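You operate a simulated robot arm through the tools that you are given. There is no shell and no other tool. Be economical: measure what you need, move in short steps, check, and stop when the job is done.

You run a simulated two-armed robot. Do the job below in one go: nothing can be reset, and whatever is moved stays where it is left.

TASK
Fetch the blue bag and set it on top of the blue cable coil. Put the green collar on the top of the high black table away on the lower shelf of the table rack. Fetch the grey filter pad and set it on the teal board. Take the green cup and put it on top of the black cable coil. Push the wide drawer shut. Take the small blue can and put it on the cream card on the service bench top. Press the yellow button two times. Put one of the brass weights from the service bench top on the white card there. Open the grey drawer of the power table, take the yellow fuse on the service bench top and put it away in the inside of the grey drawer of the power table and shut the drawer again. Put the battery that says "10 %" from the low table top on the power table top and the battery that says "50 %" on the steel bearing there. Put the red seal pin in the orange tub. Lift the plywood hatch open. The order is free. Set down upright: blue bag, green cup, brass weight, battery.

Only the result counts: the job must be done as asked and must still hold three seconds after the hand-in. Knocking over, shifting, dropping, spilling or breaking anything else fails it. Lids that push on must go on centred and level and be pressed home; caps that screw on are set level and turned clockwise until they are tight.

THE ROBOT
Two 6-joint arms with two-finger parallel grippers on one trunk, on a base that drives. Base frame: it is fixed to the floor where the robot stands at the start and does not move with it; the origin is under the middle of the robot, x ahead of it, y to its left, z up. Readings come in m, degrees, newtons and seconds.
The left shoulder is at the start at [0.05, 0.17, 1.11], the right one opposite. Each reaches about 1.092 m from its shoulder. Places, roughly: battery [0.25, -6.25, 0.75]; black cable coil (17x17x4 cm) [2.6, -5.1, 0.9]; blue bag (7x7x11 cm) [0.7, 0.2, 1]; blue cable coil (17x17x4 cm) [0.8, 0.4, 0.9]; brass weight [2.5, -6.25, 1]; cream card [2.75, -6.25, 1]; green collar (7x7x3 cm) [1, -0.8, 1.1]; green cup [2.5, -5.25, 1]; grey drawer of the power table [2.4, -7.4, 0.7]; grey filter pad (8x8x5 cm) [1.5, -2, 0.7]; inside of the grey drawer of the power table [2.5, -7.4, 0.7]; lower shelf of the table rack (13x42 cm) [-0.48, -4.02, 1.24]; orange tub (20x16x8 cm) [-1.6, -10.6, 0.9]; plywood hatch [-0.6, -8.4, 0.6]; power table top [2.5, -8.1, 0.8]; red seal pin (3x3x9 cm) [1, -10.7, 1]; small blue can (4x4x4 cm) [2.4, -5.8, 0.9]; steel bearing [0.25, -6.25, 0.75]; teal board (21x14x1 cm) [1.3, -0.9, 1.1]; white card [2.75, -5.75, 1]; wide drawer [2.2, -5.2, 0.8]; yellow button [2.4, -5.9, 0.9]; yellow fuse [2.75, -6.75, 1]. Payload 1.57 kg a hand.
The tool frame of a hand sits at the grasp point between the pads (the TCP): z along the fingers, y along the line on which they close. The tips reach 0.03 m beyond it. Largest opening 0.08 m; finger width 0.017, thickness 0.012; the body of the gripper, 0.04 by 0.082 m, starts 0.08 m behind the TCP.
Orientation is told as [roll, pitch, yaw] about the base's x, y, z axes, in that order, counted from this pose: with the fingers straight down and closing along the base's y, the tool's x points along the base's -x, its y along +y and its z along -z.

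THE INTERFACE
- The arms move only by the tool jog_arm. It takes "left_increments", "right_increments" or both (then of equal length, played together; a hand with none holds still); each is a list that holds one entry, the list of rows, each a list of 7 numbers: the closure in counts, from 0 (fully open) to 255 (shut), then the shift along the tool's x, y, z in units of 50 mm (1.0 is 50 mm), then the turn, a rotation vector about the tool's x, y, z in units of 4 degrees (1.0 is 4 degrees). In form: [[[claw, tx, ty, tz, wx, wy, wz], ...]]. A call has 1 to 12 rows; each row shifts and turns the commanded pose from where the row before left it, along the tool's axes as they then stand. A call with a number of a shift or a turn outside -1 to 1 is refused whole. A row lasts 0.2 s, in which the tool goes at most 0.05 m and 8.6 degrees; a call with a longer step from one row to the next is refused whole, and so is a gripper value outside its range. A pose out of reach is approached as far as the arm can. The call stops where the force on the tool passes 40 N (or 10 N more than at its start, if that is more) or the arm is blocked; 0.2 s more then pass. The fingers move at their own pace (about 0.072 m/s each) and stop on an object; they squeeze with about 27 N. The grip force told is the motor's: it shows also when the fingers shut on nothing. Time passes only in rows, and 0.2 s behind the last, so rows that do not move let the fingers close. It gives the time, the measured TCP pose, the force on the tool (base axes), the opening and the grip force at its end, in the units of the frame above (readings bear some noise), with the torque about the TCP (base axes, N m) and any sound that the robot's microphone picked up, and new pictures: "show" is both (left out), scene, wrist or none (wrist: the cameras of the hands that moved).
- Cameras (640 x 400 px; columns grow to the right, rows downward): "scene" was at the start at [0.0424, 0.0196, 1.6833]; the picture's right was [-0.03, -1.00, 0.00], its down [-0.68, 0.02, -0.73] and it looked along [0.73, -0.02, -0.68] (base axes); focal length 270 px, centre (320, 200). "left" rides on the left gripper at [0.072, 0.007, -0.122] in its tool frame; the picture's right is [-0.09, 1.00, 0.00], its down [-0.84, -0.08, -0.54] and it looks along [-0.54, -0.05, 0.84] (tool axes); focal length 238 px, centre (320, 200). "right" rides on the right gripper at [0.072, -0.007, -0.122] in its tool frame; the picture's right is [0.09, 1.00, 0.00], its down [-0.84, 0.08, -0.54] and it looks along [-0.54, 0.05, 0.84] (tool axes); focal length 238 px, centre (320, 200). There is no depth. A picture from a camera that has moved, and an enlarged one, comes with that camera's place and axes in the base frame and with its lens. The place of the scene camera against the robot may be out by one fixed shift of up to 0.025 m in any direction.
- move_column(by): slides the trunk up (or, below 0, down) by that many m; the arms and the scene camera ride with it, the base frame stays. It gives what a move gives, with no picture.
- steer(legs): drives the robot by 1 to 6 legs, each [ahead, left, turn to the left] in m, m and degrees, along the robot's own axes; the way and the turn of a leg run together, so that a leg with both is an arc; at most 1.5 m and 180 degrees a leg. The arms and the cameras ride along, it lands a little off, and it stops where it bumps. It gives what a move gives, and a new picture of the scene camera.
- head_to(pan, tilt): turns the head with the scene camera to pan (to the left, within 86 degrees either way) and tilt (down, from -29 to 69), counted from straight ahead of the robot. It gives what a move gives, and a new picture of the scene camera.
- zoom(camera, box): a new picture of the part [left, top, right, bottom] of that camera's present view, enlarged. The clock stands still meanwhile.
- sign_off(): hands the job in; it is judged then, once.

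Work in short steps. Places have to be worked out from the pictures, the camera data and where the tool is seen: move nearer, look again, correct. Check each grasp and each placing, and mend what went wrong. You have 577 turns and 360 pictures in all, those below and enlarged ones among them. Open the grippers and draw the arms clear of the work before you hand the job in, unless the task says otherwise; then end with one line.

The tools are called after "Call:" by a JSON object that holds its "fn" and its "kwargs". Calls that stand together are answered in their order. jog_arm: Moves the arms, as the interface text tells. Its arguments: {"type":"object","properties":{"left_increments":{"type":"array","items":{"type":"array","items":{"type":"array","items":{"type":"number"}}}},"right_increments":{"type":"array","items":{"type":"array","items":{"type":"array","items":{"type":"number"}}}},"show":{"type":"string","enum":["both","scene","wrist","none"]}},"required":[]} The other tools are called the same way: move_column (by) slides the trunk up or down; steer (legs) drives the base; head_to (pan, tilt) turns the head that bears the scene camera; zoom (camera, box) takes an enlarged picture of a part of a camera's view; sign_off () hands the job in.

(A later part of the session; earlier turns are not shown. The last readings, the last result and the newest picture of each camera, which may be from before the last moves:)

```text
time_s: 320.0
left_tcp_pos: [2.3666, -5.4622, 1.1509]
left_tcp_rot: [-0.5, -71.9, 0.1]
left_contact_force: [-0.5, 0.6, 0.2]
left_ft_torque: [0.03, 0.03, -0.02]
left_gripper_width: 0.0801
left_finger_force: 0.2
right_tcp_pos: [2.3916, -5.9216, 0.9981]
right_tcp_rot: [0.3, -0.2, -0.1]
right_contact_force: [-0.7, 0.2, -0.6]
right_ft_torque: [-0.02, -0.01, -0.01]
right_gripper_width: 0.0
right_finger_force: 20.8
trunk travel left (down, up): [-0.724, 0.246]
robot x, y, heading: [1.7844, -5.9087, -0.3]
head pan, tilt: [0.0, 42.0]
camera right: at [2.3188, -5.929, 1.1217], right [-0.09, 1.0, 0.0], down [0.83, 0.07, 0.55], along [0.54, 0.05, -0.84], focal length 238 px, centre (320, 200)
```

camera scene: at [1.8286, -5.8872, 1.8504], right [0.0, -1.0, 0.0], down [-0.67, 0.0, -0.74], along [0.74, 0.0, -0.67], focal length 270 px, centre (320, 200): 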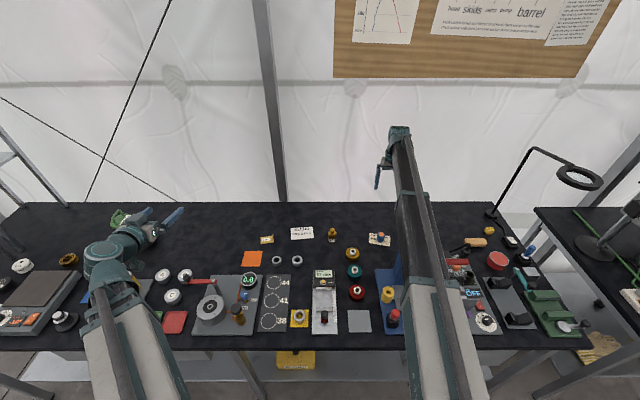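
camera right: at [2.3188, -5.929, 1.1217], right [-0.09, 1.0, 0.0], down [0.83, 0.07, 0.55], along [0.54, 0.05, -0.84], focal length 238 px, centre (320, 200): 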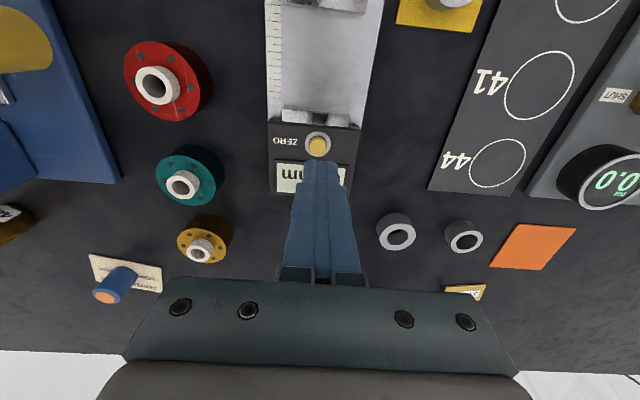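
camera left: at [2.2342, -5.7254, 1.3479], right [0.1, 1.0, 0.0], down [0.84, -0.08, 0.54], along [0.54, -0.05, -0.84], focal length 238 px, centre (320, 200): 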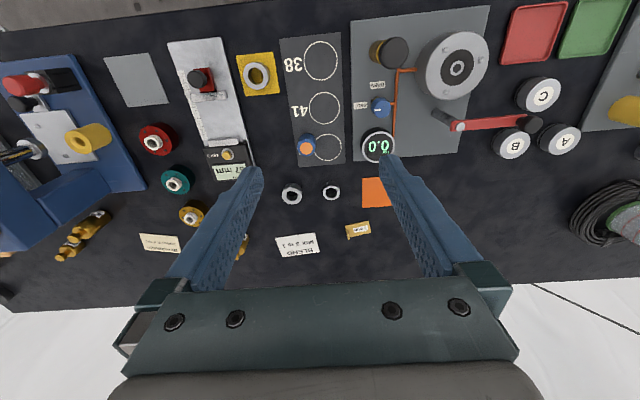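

Button is at [2.397, −5.924]. I correct by 6 mm and come down to just above it.

Call:
{"fn": "jog_arm", "kwargs": {"right_increments": [[[255, -0.12, -0.04, 0, 0, 0, 0], [255, 0, 0, 0, 0, 0, 0]]], "show": "none"}}

Call:
{"fn": "move_column", "kwargs": {"by": -0.052}}

Call:
{"fn": "jog_arm", "kwargs": {"right_increments": [[[255, 0, 0, 0, 0, 0, 0]]], "show": "wrist"}}

Call:
{"fn": "zoom", "kwargs": {"camera": "right", "box": [260, 100, 380, 220]}}

```text
time_s: 320.6
left_tcp_pos: [2.3673, -5.4637, 1.1503]
left_tcp_rot: [-0.4, -71.9, 0.0]
left_contact_force: [-0.3, 0.6, 0.0]
left_ft_torque: [-0.02, 0.0, 0.02]
left_gripper_width: 0.0801
left_finger_force: 0.1
right_tcp_pos: [2.3961, -5.9237, 0.999]
right_tcp_rot: [0.3, -0.2, 0.0]
right_contact_force: [0.7, -0.1, 0.9]
right_ft_torque: [-0.02, 0.0, -0.02]
right_gripper_width: 0.0
right_finger_force: 21.6
trunk travel left (down, up): [-0.724, 0.246]
robot x, y, heading: [1.7814, -5.907, -0.2]
head pan, tilt: [0.0, 42.0]
```

```text
time_s: 321.6
left_tcp_pos: [2.3668, -5.4628, 1.0994]
left_tcp_rot: [-0.4, -71.9, 0.1]
left_contact_force: [0.0, -0.4, 0.5]
left_ft_torque: [-0.01, -0.02, 0.02]
left_gripper_width: 0.08
left_finger_force: 0.0
right_tcp_pos: [2.3964, -5.9233, 0.9465]
right_tcp_rot: [0.2, -0.2, 0.0]
right_contact_force: [0.3, 0.3, 1.8]
right_ft_torque: [0.0, 0.01, -0.01]
right_gripper_width: 0.0001
right_finger_force: 21.1
trunk travel left (down, up): [-0.672, 0.298]
robot x, y, heading: [1.7823, -5.9096, -0.1]
head pan, tilt: [0.0, 42.0]
heard: click
```

```text
time_s: 321.9
left_tcp_pos: [2.3664, -5.4642, 1.0981]
left_tcp_rot: [-0.4, -71.8, 0.1]
left_contact_force: [-1.1, -0.7, -0.1]
left_ft_torque: [-0.01, 0.03, 0.01]
left_gripper_width: 0.08
left_finger_force: 0.1
right_tcp_pos: [2.3969, -5.9237, 0.9482]
right_tcp_rot: [0.1, -0.2, 0.0]
right_contact_force: [0.5, 0.1, 1.9]
right_ft_torque: [0.01, 0.0, 0.01]
right_gripper_width: 0.0
right_finger_force: 21.2
trunk travel left (down, up): [-0.672, 0.298]
robot x, y, heading: [1.7828, -5.9093, -0.1]
head pan, tilt: [0.0, 42.0]
camera right: at [2.3252, -5.9313, 1.0697], right [-0.09, 1.0, 0.0], down [0.83, 0.07, 0.55], along [0.54, 0.05, -0.84], focal length 238 px, centre (320, 200)
```

right: 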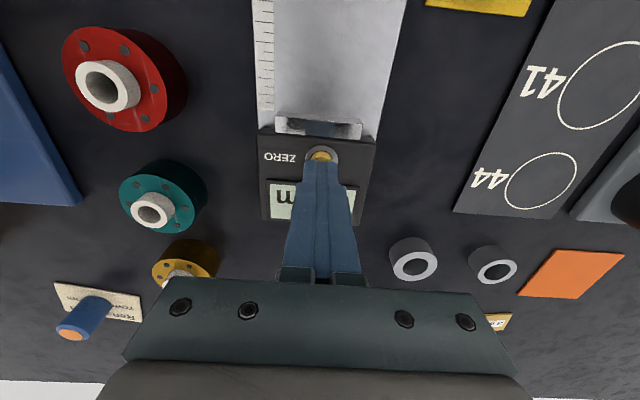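

```text
3.33 times, centred on (320, 160) of right
camera zoom: at [2.3252, -5.9313, 1.0697], right [-0.09, 1.0, 0.0], down [0.83, 0.07, 0.55], along [0.54, 0.05, -0.84], focal length 794 px, centre (320, 333)
```

zoom: 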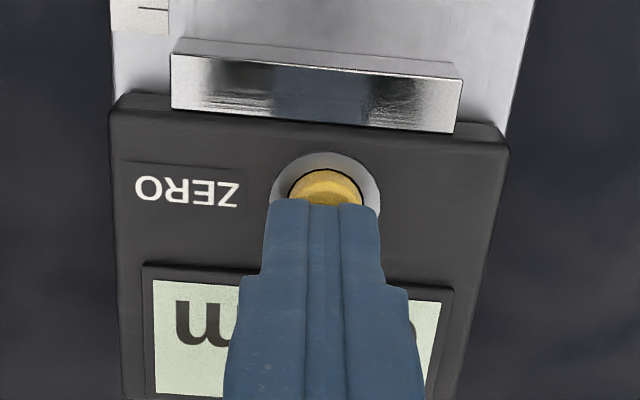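

A click: the first press registered. I rise 2.5 cm to release it.

Call:
{"fn": "move_column", "kwargs": {"by": 0.025}}

Call:
{"fn": "move_column", "kwargs": {"by": -0.025}}

```text
time_s: 322.7
left_tcp_pos: [2.3672, -5.4633, 1.1231]
left_tcp_rot: [-0.3, -71.9, 0.0]
left_contact_force: [0.1, 0.2, 0.4]
left_ft_torque: [-0.02, -0.01, 0.03]
left_gripper_width: 0.0799
left_finger_force: 0.1
right_tcp_pos: [2.3978, -5.9232, 0.9725]
right_tcp_rot: [0.3, -0.1, 0.0]
right_contact_force: [-1.0, -0.2, 0.2]
right_ft_torque: [-0.01, -0.02, 0.02]
right_gripper_width: 0.0
right_finger_force: 21.6
trunk travel left (down, up): [-0.697, 0.273]
robot x, y, heading: [1.7825, -5.9098, -0.3]
head pan, tilt: [0.0, 42.0]
```

```text
time_s: 323.4
left_tcp_pos: [2.3668, -5.4638, 1.0993]
left_tcp_rot: [-0.4, -71.9, 0.2]
left_contact_force: [0.4, -0.3, 0.0]
left_ft_torque: [-0.03, 0.05, 0.02]
left_gripper_width: 0.0802
left_finger_force: 0.1
right_tcp_pos: [2.3966, -5.9244, 0.9474]
right_tcp_rot: [0.2, -0.1, 0.0]
right_contact_force: [0.9, -0.1, 2.0]
right_ft_torque: [0.01, -0.04, -0.02]
right_gripper_width: 0.0002
right_finger_force: 21.3
trunk travel left (down, up): [-0.672, 0.298]
robot x, y, heading: [1.7805, -5.9092, -0.3]
head pan, tilt: [0.0, 42.0]
heard: click
```

Second click heard: the button has been pressed twice. I rise, retract the hands and move along the bench towards the fuse and power table.

Call:
{"fn": "move_column", "kwargs": {"by": 0.28}}

Call:
{"fn": "zoom", "kwargs": {"camera": "right", "box": [220, 60, 420, 220]}}

Call:
{"fn": "steer", "kwargs": {"legs": [[-0.3, 0, 0], [0, -0.9, 0]]}}

Call:
{"fn": "head_to", "kwargs": {"pan": -25, "tilt": 35}}

```text
time_s: 326.2
left_tcp_pos: [2.3666, -5.464, 1.3789]
left_tcp_rot: [-0.4, -71.9, 0.1]
left_contact_force: [-0.1, -1.0, -0.6]
left_ft_torque: [0.0, -0.03, 0.0]
left_gripper_width: 0.0801
left_finger_force: 0.0
right_tcp_pos: [2.3974, -5.9235, 1.2269]
right_tcp_rot: [0.1, -0.3, -0.1]
right_contact_force: [0.4, 0.5, -0.1]
right_ft_torque: [0.02, -0.01, 0.0]
right_gripper_width: 0.0
right_finger_force: 21.5
trunk travel left (down, up): [-0.952, 0.018]
robot x, y, heading: [1.7824, -5.9097, -0.5]
head pan, tilt: [0.0, 42.0]
```

```text
2.50 times, centred on (320, 140) of right
camera zoom: at [2.3253, -5.9313, 1.3496], right [-0.09, 1.0, 0.0], down [0.83, 0.07, 0.55], along [0.54, 0.05, -0.84], focal length 596 px, centre (320, 350)
```

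zoom: 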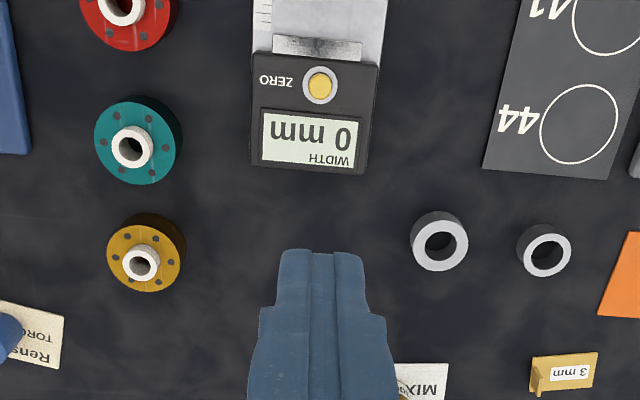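

```text
time_s: 332.6
left_tcp_pos: [2.0675, -6.3784, 1.3787]
left_tcp_rot: [-0.3, -71.9, -0.6]
left_contact_force: [0.1, -0.6, 0.1]
left_ft_torque: [0.01, -0.02, 0.02]
left_gripper_width: 0.0801
left_finger_force: 0.1
right_tcp_pos: [2.0932, -6.8384, 1.2266]
right_tcp_rot: [0.3, -0.2, -0.7]
right_contact_force: [-0.6, 0.2, -0.9]
right_ft_torque: [-0.02, 0.02, -0.02]
right_gripper_width: 0.0003
right_finger_force: 21.3
trunk travel left (down, up): [-0.952, 0.018]
robot x, y, heading: [1.476, -6.815, -0.9]
head pan, tilt: [0.0, 42.0]
camera scene: at [1.5216, -6.795, 1.9115], right [-0.01, -1.0, 0.0], down [-0.67, 0.01, -0.74], along [0.74, -0.01, -0.67], focal length 270 px, centre (320, 200)
```

scene: 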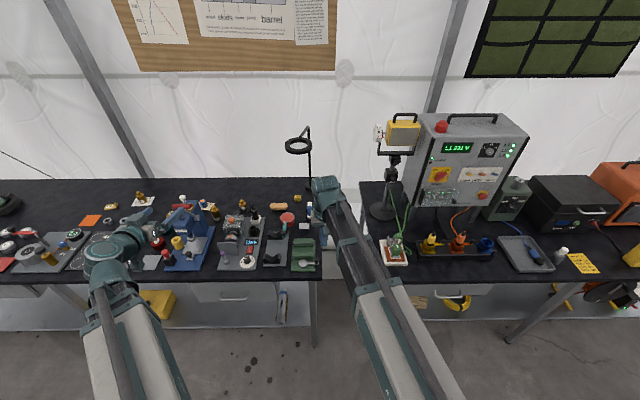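

```text
time_s: 333.5
left_tcp_pos: [2.0672, -6.3759, 1.3787]
left_tcp_rot: [-0.3, -71.8, -0.6]
left_contact_force: [-0.6, 0.3, -0.5]
left_ft_torque: [-0.02, -0.01, 0.0]
left_gripper_width: 0.0802
left_finger_force: 0.0
right_tcp_pos: [2.0928, -6.8384, 1.2267]
right_tcp_rot: [0.3, -0.2, -0.7]
right_contact_force: [-0.7, 0.6, -0.2]
right_ft_torque: [0.0, 0.01, -0.01]
right_gripper_width: 0.0002
right_finger_force: 21.7
trunk travel left (down, up): [-0.952, 0.018]
robot x, y, heading: [1.4749, -6.8159, -0.5]
head pan, tilt: [-25.0, 35.0]
camera scene: at [1.5172, -6.8315, 1.922], right [-0.44, -0.9, 0.0], down [-0.52, 0.25, -0.82], along [0.74, -0.36, -0.57], focal length 270 px, centre (320, 200)
```

scene: 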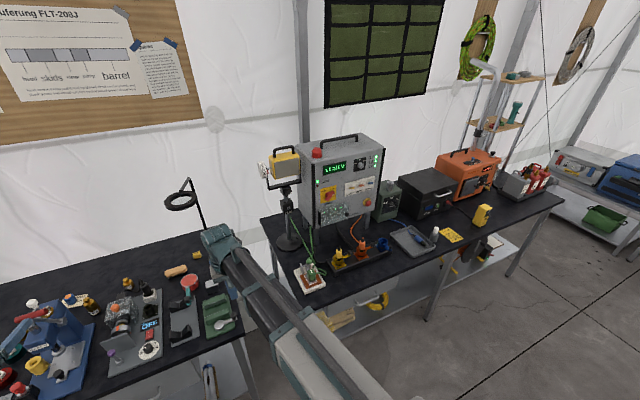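

The gauge reads 0 mm. I zoom onto the small yellow item (likely the fuse) and the power table.

Call:
{"fn": "zoom", "kwargs": {"camera": "scene", "box": [130, 220, 270, 340]}}

Call:
{"fn": "zoom", "kwargs": {"camera": "scene", "box": [250, 130, 570, 340]}}

```text
3.33 times, centred on (200, 280) of scene
camera zoom: at [1.5172, -6.8315, 1.922], right [-0.44, -0.9, 0.0], down [-0.52, 0.25, -0.82], along [0.74, -0.36, -0.57], focal length 898 px, centre (720, -67)
```

zoom: 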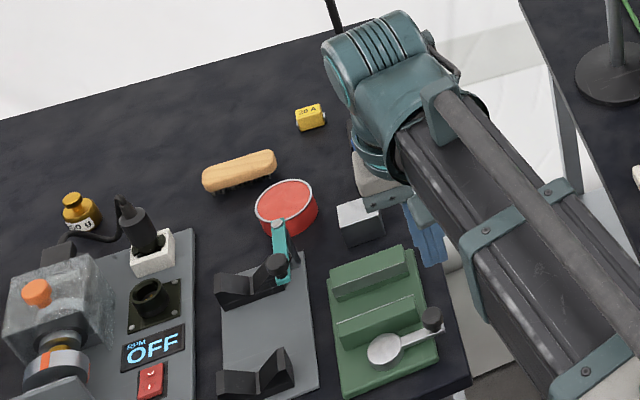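

```text
1.90 times, centred on (410, 235) of scene
camera zoom: at [1.5172, -6.8315, 1.922], right [-0.44, -0.9, 0.0], down [-0.52, 0.25, -0.82], along [0.74, -0.36, -0.57], focal length 513 px, centre (149, 133)
```

zoom: 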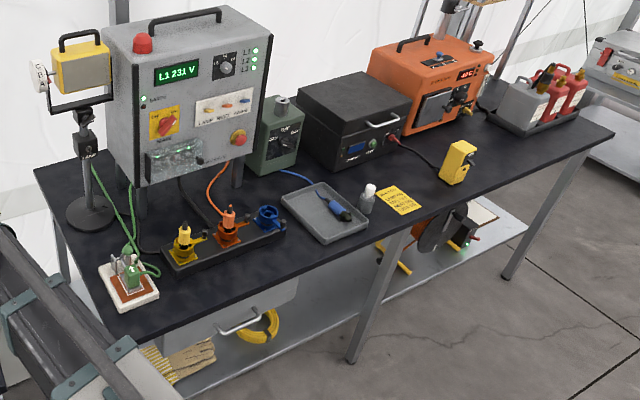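

The fuse is the yellow "30 A" block at [2.683, −6.689]. I swap roles: left hand down for the fuse, right hand tilted up as parked.

Call:
{"fn": "jog_arm", "kwargs": {"left_increments": [[[0, 0, 0, 0, 0, 1, 0], [0, 0, 0, 0, 0, 1, 0], [0, 0, 0, 0, 0, 1, 0], [0, 0, 0, 0, 0, 1, 0], [0, 0, 0, 0, 0, 1, 0], [0, 0, 0, 0, 0, 1, 0], [0, 0, 0, 0, 0, 1, 0], [0, 0, 0, 0, 0, 1, 0], [0, 0, 0, 0, 0, 1, 0], [0, 0, 0, 0, 0, 1, 0], [0, 0, 0, 0, 0, 1, 0], [0, 0, 0, 0, 0, 1, 0]]], "right_increments": [[[0, 0, -0.4, 0, 0, -1, 0], [0, 0, -0.4, 0, 0, -1, 0], [0, 0, -0.4, 0, 0, -1, 0], [0, 0, -0.4, 0, 0, -1, 0], [0, 0, -0.4, 0, 0, -1, 0], [0, 0, -0.4, 0, 0, -1, 0], [0, 0, -0.4, 0, 0, -1, 0], [0, 0, -0.4, 0, 0, -1, 0], [0, 0, -0.4, 0, 0, -1, 0], [0, 0, 0, 0, 0, -1, 0], [0, 0, 0, 0, 0, -1, 0], [0, 0, 0, 0, 0, -1, 0]]], "show": "none"}}

Call:
{"fn": "jog_arm", "kwargs": {"left_increments": [[[0, 0, 0, 0, 0, 1, 0], [0, 0, 0, 0, 0, 1, 0], [0, 0, 0, 0, 0, 1, 0], [0, 0, 0, 0, 0, 1, 0], [0, 0, 0, 0, 0, 1, 0], [0, 0, 0, 0, 0, 1, 0], [0, 0, 0, 0, 0, 0, 0]]], "right_increments": [[[0, 0, 0, 0, 0, -1, 0], [0, 0, 0, 0, 0, -1, 0], [0, 0, 0, 0, 0, -1, 0], [0, 0, 0, 0, 0, -1, 0], [0, 0, 0, 0, 0, -1, 0], [0, 0, 0, 0, 0, -1, 0], [0, 0, 0, 0, 0, 0, 0]]], "show": "none"}}

Call:
{"fn": "steer", "kwargs": {"legs": [[0.3, 0, 0.8]]}}

```text
time_s: 336.1
left_tcp_pos: [2.0689, -6.3775, 1.2453]
left_tcp_rot: [0.0, -23.8, -1.0]
left_contact_force: [-0.3, -0.9, 0.5]
left_ft_torque: [-0.02, 0.05, 0.03]
left_gripper_width: 0.0799
left_finger_force: 0.1
left hand out of reach, approached as far as the arm can: row 1, 2, 3, 4, 5, 6, 7, 8, 9, 10, 11, 12
right_tcp_pos: [2.0972, -7.0183, 1.3005]
right_tcp_rot: [0.4, -48.1, -1.0]
right_contact_force: [-0.1, -0.1, 0.2]
right_ft_torque: [0.01, 0.01, 0.01]
right_gripper_width: 0.0801
right_finger_force: 0.0
right hand out of reach, approached as far as the arm can: row 3, 4, 5, 6, 7, 8, 9, 10, 11, 12
trunk travel left (down, up): [-0.952, 0.018]
robot x, y, heading: [1.4803, -6.8166, -0.8]
head pan, tilt: [-25.0, 35.0]
```

```text
time_s: 337.7
left_tcp_pos: [2.0676, -6.3773, 1.2265]
left_tcp_rot: [0.0, 0.3, -0.9]
left_contact_force: [-0.6, -0.2, 0.3]
left_ft_torque: [0.0, -0.01, 0.03]
left_gripper_width: 0.0801
left_finger_force: 0.1
left hand out of reach, approached as far as the arm can: row 1, 2, 3, 5
right_tcp_pos: [2.1414, -7.0236, 1.3795]
right_tcp_rot: [0.6, -72.1, -1.4]
right_contact_force: [0.3, 0.0, -0.1]
right_ft_torque: [0.0, 0.05, 0.01]
right_gripper_width: 0.0797
right_finger_force: 0.0
right hand out of reach, approached as far as the arm can: row 1, 2, 3, 4, 5, 6
trunk travel left (down, up): [-0.952, 0.018]
robot x, y, heading: [1.4784, -6.8187, -1.0]
head pan, tilt: [-25.0, 35.0]
```

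```text
time_s: 339.3
left_tcp_pos: [2.2649, -6.3716, 1.2285]
left_tcp_rot: [-0.2, 1.6, 0.4]
left_contact_force: [-2.7, 0.1, -1.6]
left_ft_torque: [-0.11, 0.07, 0.09]
left_gripper_width: 0.0799
left_finger_force: 0.1
right_tcp_pos: [2.356, -7.0172, 1.3786]
right_tcp_rot: [0.7, -72.0, -0.9]
right_contact_force: [0.2, -0.1, 0.1]
right_ft_torque: [0.0, 0.03, -0.05]
right_gripper_width: 0.08
right_finger_force: 0.1
trunk travel left (down, up): [-0.952, 0.018]
robot x, y, heading: [1.6881, -6.8209, -0.5]
head pan, tilt: [-25.0, 35.0]
stopped in leg 1: the force on the tool passed its limit at 74 N (the readings are from after the stop); the commanded pose is now the measured one
camera scene: at [1.7285, -6.8327, 1.9219], right [-0.43, -0.9, 0.0], down [-0.52, 0.24, -0.82], along [0.74, -0.35, -0.57], focal length 270 px, centre (320, 200)
```

scene: 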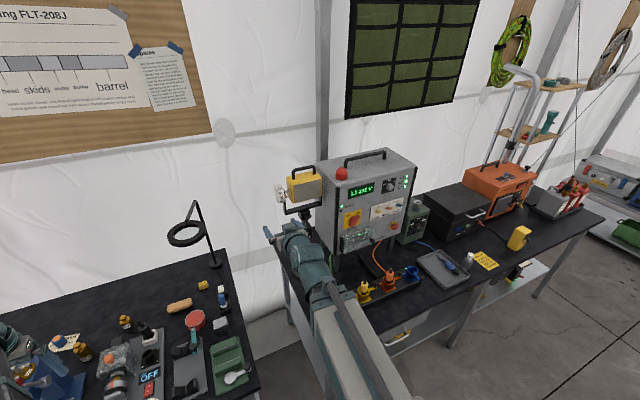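

The left hand bumped something at (2.26, −6.37). I look immediately.

Call:
{"fn": "jog_arm", "kwargs": {"left_increments": [[[0, 0, 0, 0, 0, 0, 0]]], "show": "wrist"}}

Call:
{"fn": "head_to", "kwargs": {"pan": 25, "tilt": 35}}

```text
time_s: 339.7
left_tcp_pos: [2.2647, -6.3708, 1.2268]
left_tcp_rot: [-0.1, 1.6, 0.4]
left_contact_force: [-3.5, -0.6, -0.7]
left_ft_torque: [0.06, 0.06, 0.14]
left_gripper_width: 0.0798
left_finger_force: 0.0
right_tcp_pos: [2.355, -7.0177, 1.3792]
right_tcp_rot: [0.6, -72.0, -0.8]
right_contact_force: [-0.4, -0.5, -1.3]
right_ft_torque: [0.0, -0.01, -0.01]
right_gripper_width: 0.0802
right_finger_force: 0.1
trunk travel left (down, up): [-0.952, 0.018]
robot x, y, heading: [1.6901, -6.8215, -0.3]
head pan, tilt: [-25.0, 35.0]
camera left: at [2.1953, -6.3644, 1.3503], right [0.08, 1.0, -0.01], down [0.85, -0.07, 0.52], along [0.52, -0.05, -0.85], focal length 238 px, centre (320, 200)
```

left: 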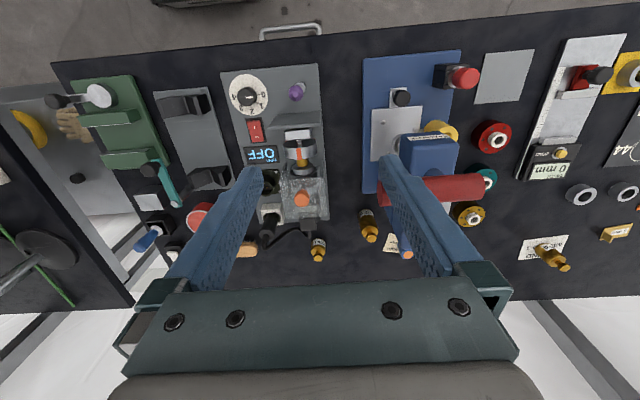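

```text
time_s: 340.9
left_tcp_pos: [2.2651, -6.3713, 1.2278]
left_tcp_rot: [-0.2, 1.7, 0.4]
left_contact_force: [-6.7, 1.4, -1.0]
left_ft_torque: [-0.04, 0.15, 0.28]
left_gripper_width: 0.0799
left_finger_force: 0.1
right_tcp_pos: [2.3543, -7.0159, 1.3793]
right_tcp_rot: [0.7, -72.0, -0.7]
right_contact_force: [0.8, -0.2, 0.1]
right_ft_torque: [0.02, 0.0, -0.03]
right_gripper_width: 0.0801
right_finger_force: 0.0
trunk travel left (down, up): [-0.952, 0.018]
robot x, y, heading: [1.6913, -6.8194, -0.3]
head pan, tilt: [25.0, 35.0]
camera scene: at [1.7285, -6.7583, 1.922], right [0.42, -0.91, 0.0], down [-0.52, -0.24, -0.82], along [0.74, 0.34, -0.57], focal length 270 px, centre (320, 200)
```

scene: 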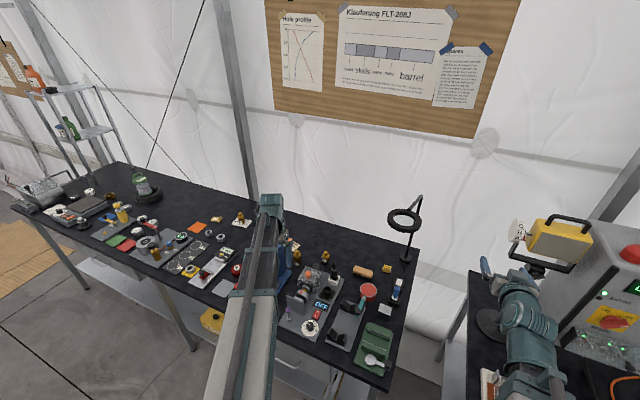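

I zoom the left wrist view to see the press lever.

Call:
{"fn": "zoom", "kwargs": {"camera": "left", "box": [340, 40, 540, 280]}}

Call:
{"fn": "zoom", "kwargs": {"camera": "scene", "box": [200, 190, 420, 380]}}

```text
1.67 times, centred on (440, 160) of left
camera zoom: at [2.1954, -6.3645, 1.3503], right [0.08, 1.0, -0.01], down [0.85, -0.07, 0.52], along [0.52, -0.05, -0.85], focal length 397 px, centre (120, 267)
```

zoom: 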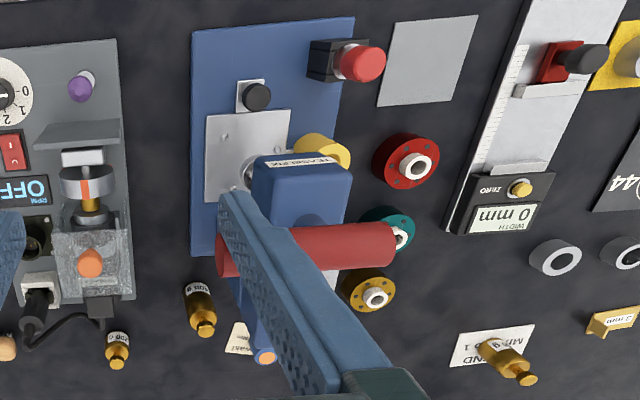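

```text
2.11 times, centred on (310, 285) of scene
camera zoom: at [1.7285, -6.7583, 1.922], right [0.42, -0.91, 0.0], down [-0.52, -0.24, -0.82], along [0.74, 0.34, -0.57], focal length 568 px, centre (341, 21)
```

zoom: 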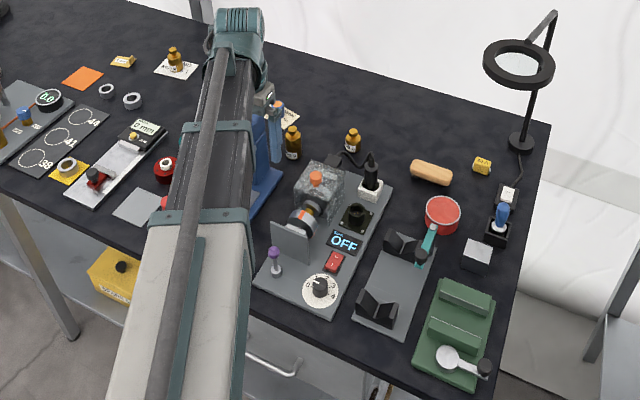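

The left finger touched the end of the press lever (about z 1.2, y −6.33); it looks to be where it was. I back off, then bring the left hand over to y≈−6.69 before advancing.

Call:
{"fn": "steer", "kwargs": {"legs": [[-0.15, 0, 0]]}}

Call:
{"fn": "jog_arm", "kwargs": {"left_increments": [[[0, 0, -0.8, 0, 0, -0.4, 0], [0, 0, -0.8, 0, 0, 0, 0], [0, 0, -0.8, 0, 0, 0, 0], [0, 0, -0.8, 0, 0, 0, 0], [0, 0, -0.8, 0, 0, 0, 0], [0, 0, -0.8, 0, 0, 0, 0], [0, 0, -0.8, 0, 0, 0, 0], [0, 0, -0.8, 0, 0, 0, 0], [0, 0, 0, 0, 0, 0, 0]]], "show": "scene"}}

Call:
{"fn": "zoom", "kwargs": {"camera": "scene", "box": [180, 170, 420, 330]}}

```text
time_s: 342.3
left_tcp_pos: [2.1163, -6.3707, 1.2271]
left_tcp_rot: [-0.1, 1.5, 0.3]
left_contact_force: [-1.0, 0.2, -0.3]
left_ft_torque: [0.01, -0.06, -0.01]
left_gripper_width: 0.0801
left_finger_force: 0.1
right_tcp_pos: [2.2059, -7.0174, 1.3797]
right_tcp_rot: [0.8, -72.2, -0.8]
right_contact_force: [0.5, -0.5, 0.3]
right_ft_torque: [0.0, -0.02, 0.01]
right_gripper_width: 0.0801
right_finger_force: 0.0
trunk travel left (down, up): [-0.952, 0.018]
robot x, y, heading: [1.5416, -6.8166, -0.1]
head pan, tilt: [25.0, 35.0]
camera scene: at [1.579, -6.7579, 1.9221], right [0.42, -0.91, 0.0], down [-0.52, -0.24, -0.82], along [0.74, 0.34, -0.57], focal length 270 px, centre (320, 200)
```

scene: 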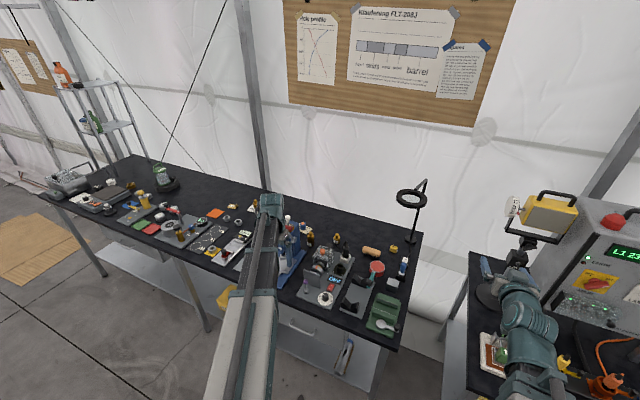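

```text
time_s: 344.3
left_tcp_pos: [2.1203, -6.6927, 1.2273]
left_tcp_rot: [-0.2, 0.0, 0.4]
left_contact_force: [0.4, 0.4, -0.4]
left_ft_torque: [-0.01, -0.02, 0.01]
left_gripper_width: 0.0802
left_finger_force: 0.0
right_tcp_pos: [2.2067, -7.0169, 1.3785]
right_tcp_rot: [0.6, -72.0, -0.7]
right_contact_force: [0.0, 1.0, -0.2]
right_ft_torque: [-0.04, 0.01, -0.01]
right_gripper_width: 0.08
right_finger_force: 0.0
trunk travel left (down, up): [-0.952, 0.018]
robot x, y, heading: [1.5429, -6.8175, -0.2]
head pan, tilt: [25.0, 35.0]
camera scene: at [1.5815, -6.7572, 1.922], right [0.42, -0.91, 0.0], down [-0.52, -0.24, -0.82], along [0.74, 0.34, -0.57], focal length 270 px, centre (320, 200)
```

scene: 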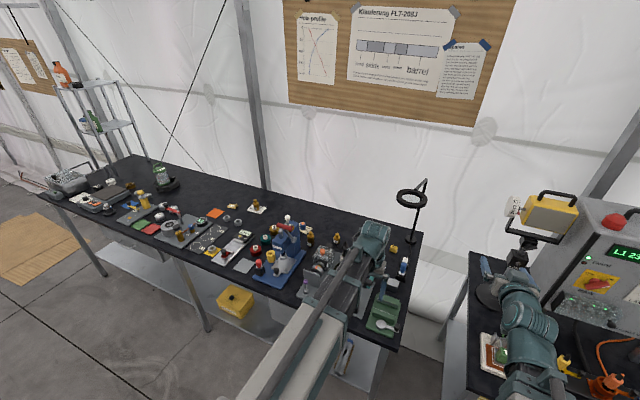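

```text
2.50 times, centred on (300, 250) of scene
camera zoom: at [1.5815, -6.7572, 1.922], right [0.42, -0.91, 0.0], down [-0.52, -0.24, -0.82], along [0.74, 0.34, -0.57], focal length 674 px, centre (370, 75)
```

zoom: 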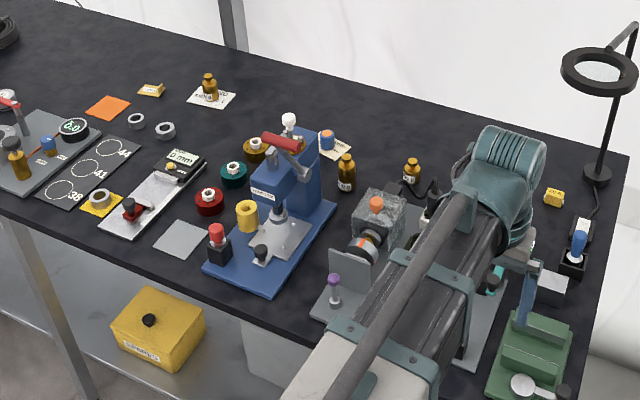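

The lever is unmoved (same position as in my first views). A ring lamp hangs near [2.455, −6.728, 1.366], so I must pass beneath it: I lower to TCP 1.04 before advancing.

Call:
{"fn": "move_column", "kwargs": {"by": -0.19}}

Call:
{"fn": "steer", "kwargs": {"legs": [[0.15, 0, 0]]}}

Call:
{"fn": "jog_arm", "kwargs": {"left_increments": [[[0, 0, 0, 0, 0, 0, 0]]], "show": "wrist"}}

```text
time_s: 346.4
left_tcp_pos: [2.1199, -6.6914, 1.0368]
left_tcp_rot: [-0.1, 0.0, 0.4]
left_contact_force: [0.9, 0.0, 0.1]
left_ft_torque: [-0.01, -0.01, 0.01]
left_gripper_width: 0.0801
left_finger_force: 0.1
right_tcp_pos: [2.2077, -7.0171, 1.1898]
right_tcp_rot: [0.6, -71.9, -0.8]
right_contact_force: [-0.7, 0.4, 0.6]
right_ft_torque: [0.01, 0.01, 0.0]
right_gripper_width: 0.0795
right_finger_force: 0.1
trunk travel left (down, up): [-0.762, 0.208]
robot x, y, heading: [1.5407, -6.8184, -0.3]
head pan, tilt: [25.0, 35.0]
```

```text
time_s: 347.7
left_tcp_pos: [2.2742, -6.6918, 1.035]
left_tcp_rot: [-0.2, 0.1, 0.4]
left_contact_force: [0.4, -0.6, -0.5]
left_ft_torque: [0.0, 0.04, 0.0]
left_gripper_width: 0.0799
left_finger_force: 0.1
right_tcp_pos: [2.3601, -7.0166, 1.1882]
right_tcp_rot: [0.6, -71.9, -0.9]
right_contact_force: [0.2, 0.1, 0.0]
right_ft_torque: [-0.01, -0.02, 0.02]
right_gripper_width: 0.0802
right_finger_force: 0.1
trunk travel left (down, up): [-0.762, 0.208]
robot x, y, heading: [1.6916, -6.8165, -0.1]
head pan, tilt: [25.0, 35.0]
camera scene: at [1.7348, -6.7586, 1.7319], right [0.42, -0.91, 0.0], down [-0.52, -0.24, -0.82], along [0.74, 0.34, -0.57], focal length 270 px, centre (320, 200)
```

scene: 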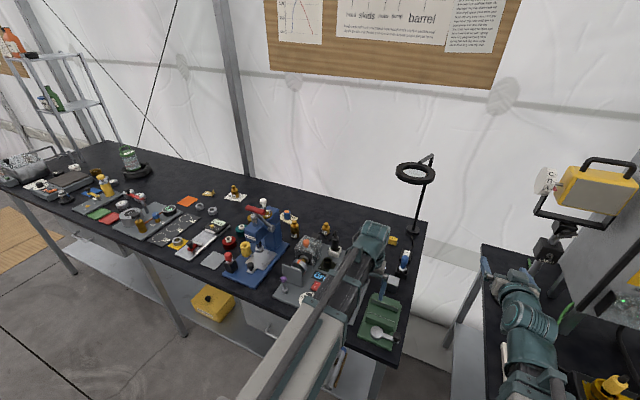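

```text
time_s: 348.1
left_tcp_pos: [2.2705, -6.6925, 1.0363]
left_tcp_rot: [-0.2, 0.0, 0.3]
left_contact_force: [-0.1, 0.2, -0.3]
left_ft_torque: [-0.02, 0.03, 0.01]
left_gripper_width: 0.08
left_finger_force: 0.0
right_tcp_pos: [2.3589, -7.0167, 1.1888]
right_tcp_rot: [0.8, -72.0, -0.8]
right_contact_force: [-0.2, -0.5, -0.3]
right_ft_torque: [-0.02, 0.03, -0.02]
right_gripper_width: 0.0799
right_finger_force: 0.1
trunk travel left (down, up): [-0.762, 0.208]
robot x, y, heading: [1.6959, -6.8153, -0.0]
head pan, tilt: [25.0, 35.0]
camera left: at [2.1993, -6.6854, 1.1579], right [0.09, 1.0, 0.0], down [0.84, -0.07, 0.54], along [0.54, -0.05, -0.84], focal length 238 px, centre (320, 200)
```

left: 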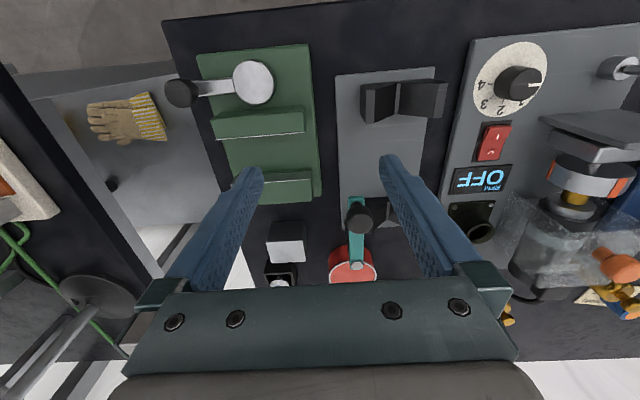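

I pull the right hand back to keep it away from the work lamp, then drive 0.1 ahead and extend the left hand toward the fuse.

Call:
{"fn": "jog_arm", "kwargs": {"right_increments": [[[0, 0.29, 0, -0.9, 0, 0, 0], [0, 0.29, 0, -0.9, 0, 0, 0], [0, 0.29, 0, -0.9, 0, 0, 0], [0, 0, 0, 0, 0, 0, 0]]], "show": "none"}}

Call:
{"fn": "steer", "kwargs": {"legs": [[0.1, 0, 0]]}}

Call:
{"fn": "jog_arm", "kwargs": {"left_increments": [[[0, -0.9, 0, 0, 0, 0, 0], [0, -0.9, 0, 0, 0, 0, 0], [0, -0.9, 0, 0, 0, 0, 0], [0, -0.9, 0, 0, 0, 0, 0], [0, 0, 0, 0, 0, 0, 0]]]}}

```text
time_s: 349.1
left_tcp_pos: [2.2709, -6.6913, 1.0373]
left_tcp_rot: [-0.1, 0.0, 0.3]
left_contact_force: [-0.7, -0.7, 1.3]
left_ft_torque: [-0.01, -0.01, -0.01]
left_gripper_width: 0.08
left_finger_force: 0.1
right_tcp_pos: [2.3599, -7.0177, 1.1879]
right_tcp_rot: [0.7, -71.9, -0.8]
right_contact_force: [0.5, 0.7, 0.0]
right_ft_torque: [-0.02, 0.0, -0.01]
right_gripper_width: 0.0799
right_finger_force: 0.0
right hand out of reach, approached as far as the arm can: row 1, 2, 3
trunk travel left (down, up): [-0.762, 0.208]
robot x, y, heading: [1.6973, -6.8224, -0.2]
head pan, tilt: [25.0, 35.0]
```

```text
time_s: 350.3
left_tcp_pos: [2.3713, -6.6934, 1.0354]
left_tcp_rot: [-0.2, 0.1, 0.3]
left_contact_force: [0.2, -0.4, 0.4]
left_ft_torque: [0.01, 0.03, -0.04]
left_gripper_width: 0.0799
left_finger_force: 0.0
right_tcp_pos: [2.4605, -7.018, 1.1875]
right_tcp_rot: [0.6, -71.9, -1.0]
right_contact_force: [0.9, 0.1, -0.5]
right_ft_torque: [-0.01, 0.01, 0.0]
right_gripper_width: 0.0801
right_finger_force: 0.1
trunk travel left (down, up): [-0.762, 0.208]
robot x, y, heading: [1.7925, -6.8184, -0.4]
head pan, tilt: [25.0, 35.0]
camera scene: at [1.8349, -6.7591, 1.7319], right [0.42, -0.91, 0.0], down [-0.52, -0.24, -0.82], along [0.74, 0.34, -0.57], focal length 270 px, centre (320, 200)
```

scene: 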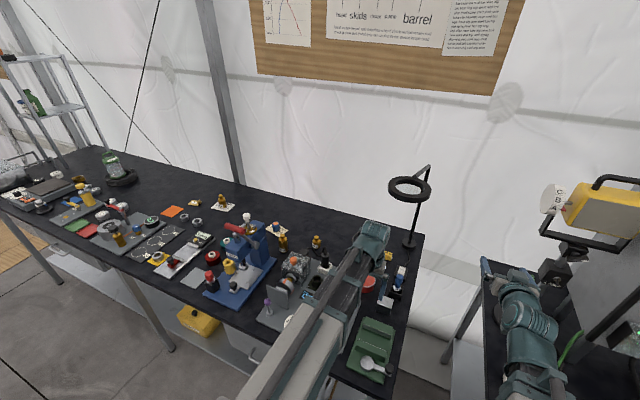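

```text
time_s: 351.5
left_tcp_pos: [2.5523, -6.6896, 1.0379]
left_tcp_rot: [-0.3, 0.0, 0.3]
left_contact_force: [0.2, -0.1, 0.1]
left_ft_torque: [0.02, -0.02, 0.0]
left_gripper_width: 0.08
left_finger_force: 0.0
right_tcp_pos: [2.4588, -7.017, 1.1894]
right_tcp_rot: [0.7, -71.9, -0.8]
right_contact_force: [-0.4, 0.2, -0.3]
right_ft_torque: [-0.01, -0.01, 0.0]
right_gripper_width: 0.0798
right_finger_force: 0.0
trunk travel left (down, up): [-0.762, 0.208]
robot x, y, heading: [1.7913, -6.8193, -0.3]
head pan, tilt: [25.0, 35.0]
camera scene: at [1.8325, -6.7591, 1.732], right [0.42, -0.91, 0.0], down [-0.52, -0.24, -0.82], along [0.74, 0.34, -0.57], focal length 270 px, centre (320, 200)
camera left: at [2.4791, -6.6836, 1.1582], right [0.09, 1.0, 0.0], down [0.84, -0.07, 0.54], along [0.54, -0.05, -0.84], focal length 238 px, centre (320, 200)
```

scene: 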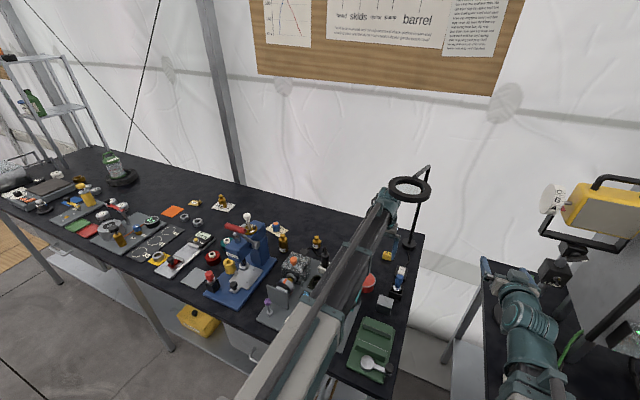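
left: 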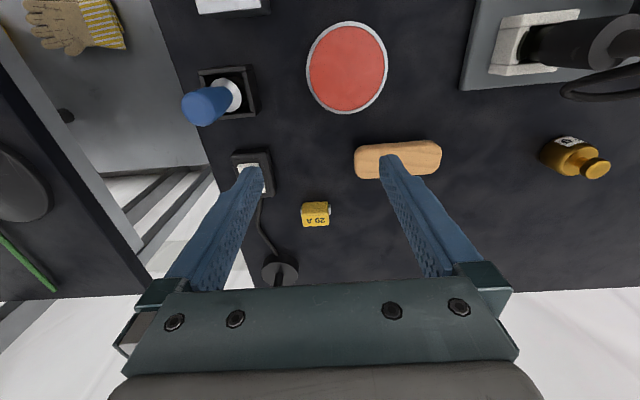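

The fuse is at [2.669, −6.708]. I move over it with a partial opening and lower.

Call:
{"fn": "jog_arm", "kwargs": {"left_increments": [[[60, -0.78, -0.12, 0, 0, 0, 0], [60, -0.78, -0.12, 0, 0, 0, 0], [60, -0.78, -0.12, 0, 0, 0, 0], [60, 0, 0, 0, 0, 0, 0]]], "show": "none"}}

Call:
{"fn": "move_column", "kwargs": {"by": -0.07}}

Call:
{"fn": "jog_arm", "kwargs": {"left_increments": [[[60, 0, 0, 0, 0, 0, 0]]], "show": "wrist"}}

```text
time_s: 352.5
left_tcp_pos: [2.6667, -6.7095, 1.0371]
left_tcp_rot: [-0.2, 0.0, 0.3]
left_contact_force: [-0.2, -0.2, -0.7]
left_ft_torque: [0.03, 0.01, -0.04]
left_gripper_width: 0.0613
left_finger_force: 0.1
right_tcp_pos: [2.4589, -7.0186, 1.1898]
right_tcp_rot: [0.7, -72.0, -0.9]
right_contact_force: [-0.1, -0.6, -0.2]
right_ft_torque: [-0.02, -0.01, 0.02]
right_gripper_width: 0.08
right_finger_force: 0.0
trunk travel left (down, up): [-0.762, 0.208]
robot x, y, heading: [1.7956, -6.8166, -0.5]
head pan, tilt: [25.0, 35.0]
```

```text
time_s: 353.6
left_tcp_pos: [2.6675, -6.7095, 0.9664]
left_tcp_rot: [-0.2, 0.0, 0.3]
left_contact_force: [-0.5, 0.0, 0.2]
left_ft_torque: [0.0, 0.01, 0.01]
left_gripper_width: 0.0614
left_finger_force: 0.1
right_tcp_pos: [2.4574, -7.0184, 1.1185]
right_tcp_rot: [0.7, -72.0, -0.9]
right_contact_force: [1.0, 0.2, -0.1]
right_ft_torque: [0.03, 0.02, 0.01]
right_gripper_width: 0.08
right_finger_force: 0.0
trunk travel left (down, up): [-0.692, 0.278]
robot x, y, heading: [1.7898, -6.8194, -0.2]
head pan, tilt: [25.0, 35.0]
```

```text
time_s: 354.0
left_tcp_pos: [2.6672, -6.7095, 0.9672]
left_tcp_rot: [-0.2, 0.0, 0.3]
left_contact_force: [-0.6, 0.5, -0.2]
left_ft_torque: [-0.01, 0.01, -0.01]
left_gripper_width: 0.0614
left_finger_force: 0.1
right_tcp_pos: [2.4591, -7.0174, 1.1192]
right_tcp_rot: [0.8, -71.9, -1.0]
right_contact_force: [-0.3, 0.1, -0.8]
right_ft_torque: [0.0, 0.02, -0.01]
right_gripper_width: 0.0802
right_finger_force: 0.1
trunk travel left (down, up): [-0.692, 0.278]
robot x, y, heading: [1.7923, -6.8182, -0.2]
head pan, tilt: [25.0, 35.0]
camera left: at [2.5942, -6.7028, 1.0881], right [0.09, 1.0, 0.0], down [0.84, -0.07, 0.54], along [0.54, -0.05, -0.84], focal length 238 px, centre (320, 200)
```

left: 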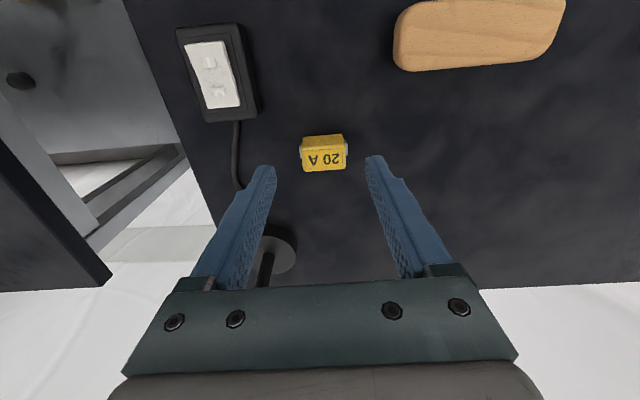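

Well centred. I lower 5 cm and grip.

Call:
{"fn": "move_column", "kwargs": {"by": -0.05}}

Call:
{"fn": "jog_arm", "kwargs": {"left_increments": [[[255, 0, 0, 0, 0, 0, 0], [255, 0, 0, 0, 0, 0, 0], [255, 0, 0, 0, 0, 0, 0]]], "show": "wrist"}}

```text
time_s: 354.9
left_tcp_pos: [2.6671, -6.7098, 0.9166]
left_tcp_rot: [-0.2, 0.1, 0.3]
left_contact_force: [1.1, -0.4, -0.8]
left_ft_torque: [0.01, 0.01, -0.02]
left_gripper_width: 0.0614
left_finger_force: 0.1
right_tcp_pos: [2.4594, -7.0177, 1.0682]
right_tcp_rot: [0.7, -72.0, -0.9]
right_contact_force: [0.1, 0.6, -0.2]
right_ft_torque: [0.01, 0.02, 0.0]
right_gripper_width: 0.08
right_finger_force: 0.0
trunk travel left (down, up): [-0.642, 0.328]
robot x, y, heading: [1.7927, -6.8154, -0.2]
head pan, tilt: [25.0, 35.0]
```

```text
time_s: 355.7
left_tcp_pos: [2.6664, -6.7084, 0.9181]
left_tcp_rot: [-0.2, -0.1, 0.3]
left_contact_force: [-0.6, -0.1, 0.1]
left_ft_torque: [-0.03, -0.01, -0.01]
left_gripper_width: 0.035
left_finger_force: 27.1
right_tcp_pos: [2.4585, -7.0166, 1.0681]
right_tcp_rot: [0.7, -71.9, -0.8]
right_contact_force: [-0.2, -0.2, -0.8]
right_ft_torque: [0.02, 0.0, 0.02]
right_gripper_width: 0.0799
right_finger_force: 0.0
trunk travel left (down, up): [-0.642, 0.328]
robot x, y, heading: [1.7953, -6.8225, 0.0]
head pan, tilt: [25.0, 35.0]
camera left: at [2.5943, -6.7028, 1.038], right [0.09, 1.0, 0.0], down [0.84, -0.07, 0.54], along [0.54, -0.05, -0.84], focal length 238 px, centre (320, 200)
```

left: 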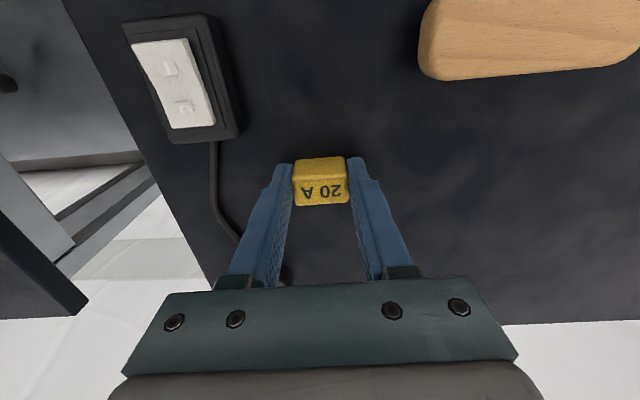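

The fuse is held. I raise to the same safe height, retract under the ring lamp and back the base away.

Call:
{"fn": "move_column", "kwargs": {"by": 0.12}}

Call:
{"fn": "jog_arm", "kwargs": {"left_increments": [[[255, 0.9, 0.1, 0, 0, 0, 0], [255, 0.9, 0.1, 0, 0, 0, 0], [255, 0.9, 0.1, 0, 0, 0, 0], [255, 0.9, 0, 0, 0, 0, 0], [255, 0.9, 0, 0, 0, 0, 0], [255, 0.9, 0, 0, 0, 0, 0], [255, 0.9, 0, 0, 0, 0, 0], [255, 0, 0, 0, 0, 0, 0]]], "show": "wrist"}}

Call:
{"fn": "steer", "kwargs": {"legs": [[-0.35, 0, 0]]}}

```text
time_s: 357.2
left_tcp_pos: [2.6678, -6.7094, 1.0379]
left_tcp_rot: [-0.3, 0.0, 0.3]
left_contact_force: [0.2, 0.3, -0.2]
left_ft_torque: [0.01, 0.0, -0.02]
left_gripper_width: 0.0346
left_finger_force: 26.6
right_tcp_pos: [2.4588, -7.0179, 1.1898]
right_tcp_rot: [0.8, -72.0, -0.9]
right_contact_force: [-0.1, -0.2, 0.5]
right_ft_torque: [0.03, 0.01, -0.01]
right_gripper_width: 0.08
right_finger_force: 0.1
trunk travel left (down, up): [-0.762, 0.208]
robot x, y, heading: [1.7951, -6.8169, -0.4]
head pan, tilt: [25.0, 35.0]
```

```text
time_s: 359.0
left_tcp_pos: [2.3513, -6.696, 1.0371]
left_tcp_rot: [-0.2, 0.1, 0.4]
left_contact_force: [0.2, 0.1, -1.5]
left_ft_torque: [0.01, -0.01, -0.03]
left_gripper_width: 0.0347
left_finger_force: 26.9
right_tcp_pos: [2.4592, -7.019, 1.1887]
right_tcp_rot: [0.7, -72.0, -0.9]
right_contact_force: [0.0, 1.0, -0.4]
right_ft_torque: [0.0, -0.01, 0.0]
right_gripper_width: 0.0801
right_finger_force: 0.1
trunk travel left (down, up): [-0.762, 0.208]
robot x, y, heading: [1.7964, -6.8157, -0.1]
head pan, tilt: [25.0, 35.0]
camera left: at [2.2783, -6.6902, 1.1579], right [0.09, 1.0, 0.0], down [0.84, -0.07, 0.54], along [0.54, -0.05, -0.84], focal length 238 px, centre (320, 200)
```

left: 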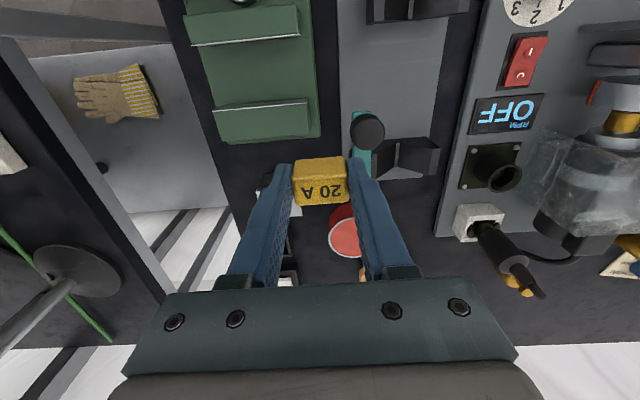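

```text
time_s: 361.2
left_tcp_pos: [2.0021, -6.6964, 1.038]
left_tcp_rot: [-0.2, 0.0, 0.2]
left_contact_force: [-0.6, -0.2, 0.5]
left_ft_torque: [0.04, 0.0, -0.03]
left_gripper_width: 0.0347
left_finger_force: 26.9
right_tcp_pos: [2.1105, -7.0178, 1.1895]
right_tcp_rot: [0.7, -72.0, -1.0]
right_contact_force: [-1.1, -1.0, 0.7]
right_ft_torque: [0.02, -0.02, -0.01]
right_gripper_width: 0.08
right_finger_force: 0.0
trunk travel left (down, up): [-0.762, 0.208]
robot x, y, heading: [1.4464, -6.8174, -0.2]
head pan, tilt: [25.0, 35.0]
camera scene: at [1.4846, -6.7571, 1.732], right [0.42, -0.91, 0.0], down [-0.52, -0.24, -0.82], along [0.75, 0.34, -0.57], focal length 270 px, centre (320, 200)
```

scene: 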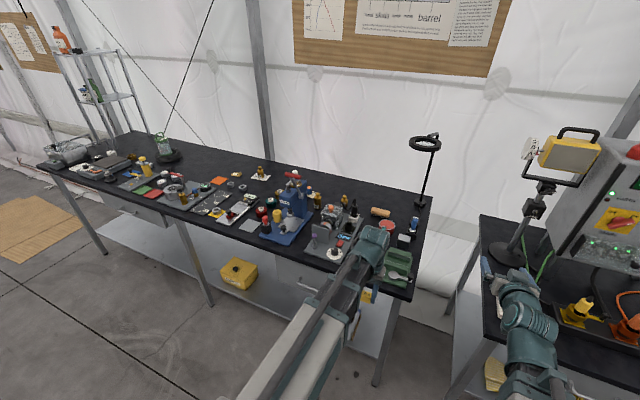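

Fuse held. I drive right so the right arm lines up with the power-table drawer handle, and look at it.

Call:
{"fn": "steer", "kwargs": {"legs": [[0, -0.45, 0.2]]}}

Call:
{"fn": "head_to", "kwargs": {"pan": -10, "tilt": 45}}

```text
time_s: 364.0
left_tcp_pos: [1.9992, -7.1565, 1.0367]
left_tcp_rot: [-0.2, 0.1, -0.4]
left_contact_force: [-0.3, 0.0, -0.4]
left_ft_torque: [0.0, 0.01, 0.0]
left_gripper_width: 0.0349
left_finger_force: 26.7
right_tcp_pos: [2.1036, -7.4792, 1.1899]
right_tcp_rot: [0.8, -72.0, -1.6]
right_contact_force: [0.0, -0.1, 0.8]
right_ft_torque: [0.01, 0.02, 0.0]
right_gripper_width: 0.0799
right_finger_force: 0.1
trunk travel left (down, up): [-0.762, 0.208]
robot x, y, heading: [1.439, -7.2743, -1.0]
head pan, tilt: [25.0, 35.0]
camera scene: at [1.4804, -7.2125, 1.732], right [0.41, -0.91, 0.0], down [-0.52, -0.23, -0.82], along [0.75, 0.33, -0.57], focal length 270 px, centre (320, 200)
```

scene: 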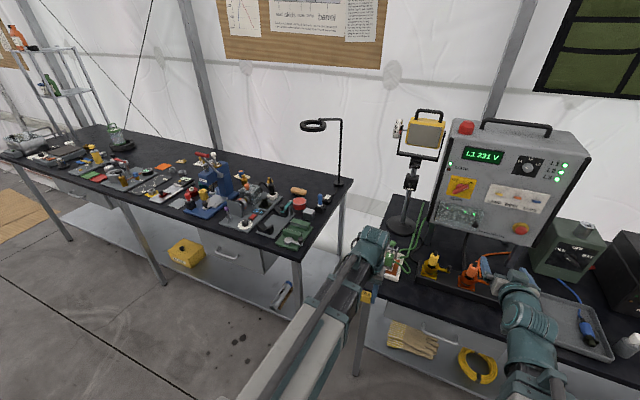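

```text
time_s: 365.0
left_tcp_pos: [1.9989, -7.156, 1.037]
left_tcp_rot: [-0.2, 0.0, -0.4]
left_contact_force: [-1.2, 0.6, -0.2]
left_ft_torque: [0.0, -0.02, -0.02]
left_gripper_width: 0.0349
left_finger_force: 27.1
right_tcp_pos: [2.1029, -7.4779, 1.1883]
right_tcp_rot: [0.8, -72.1, -1.6]
right_contact_force: [-0.6, 0.6, 0.2]
right_ft_torque: [0.0, -0.04, -0.03]
right_gripper_width: 0.0799
right_finger_force: 0.2
trunk travel left (down, up): [-0.762, 0.208]
robot x, y, heading: [1.4386, -7.2705, -0.9]
head pan, tilt: [-10.0, 45.0]
camera scene: at [1.4798, -7.2629, 1.7172], right [-0.19, -0.98, 0.0], down [-0.69, 0.13, -0.71], along [0.69, -0.13, -0.71], focal length 270 px, centre (320, 200)
```

scene: 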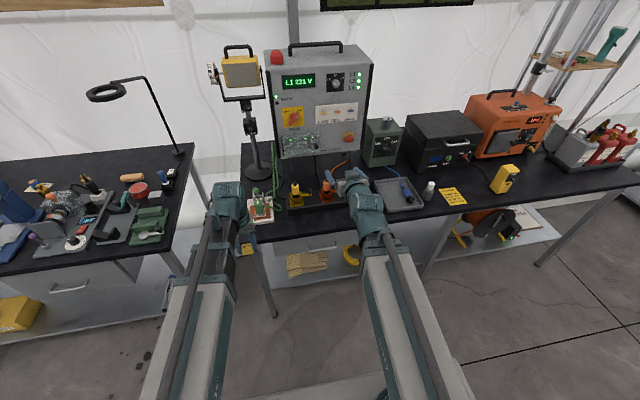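

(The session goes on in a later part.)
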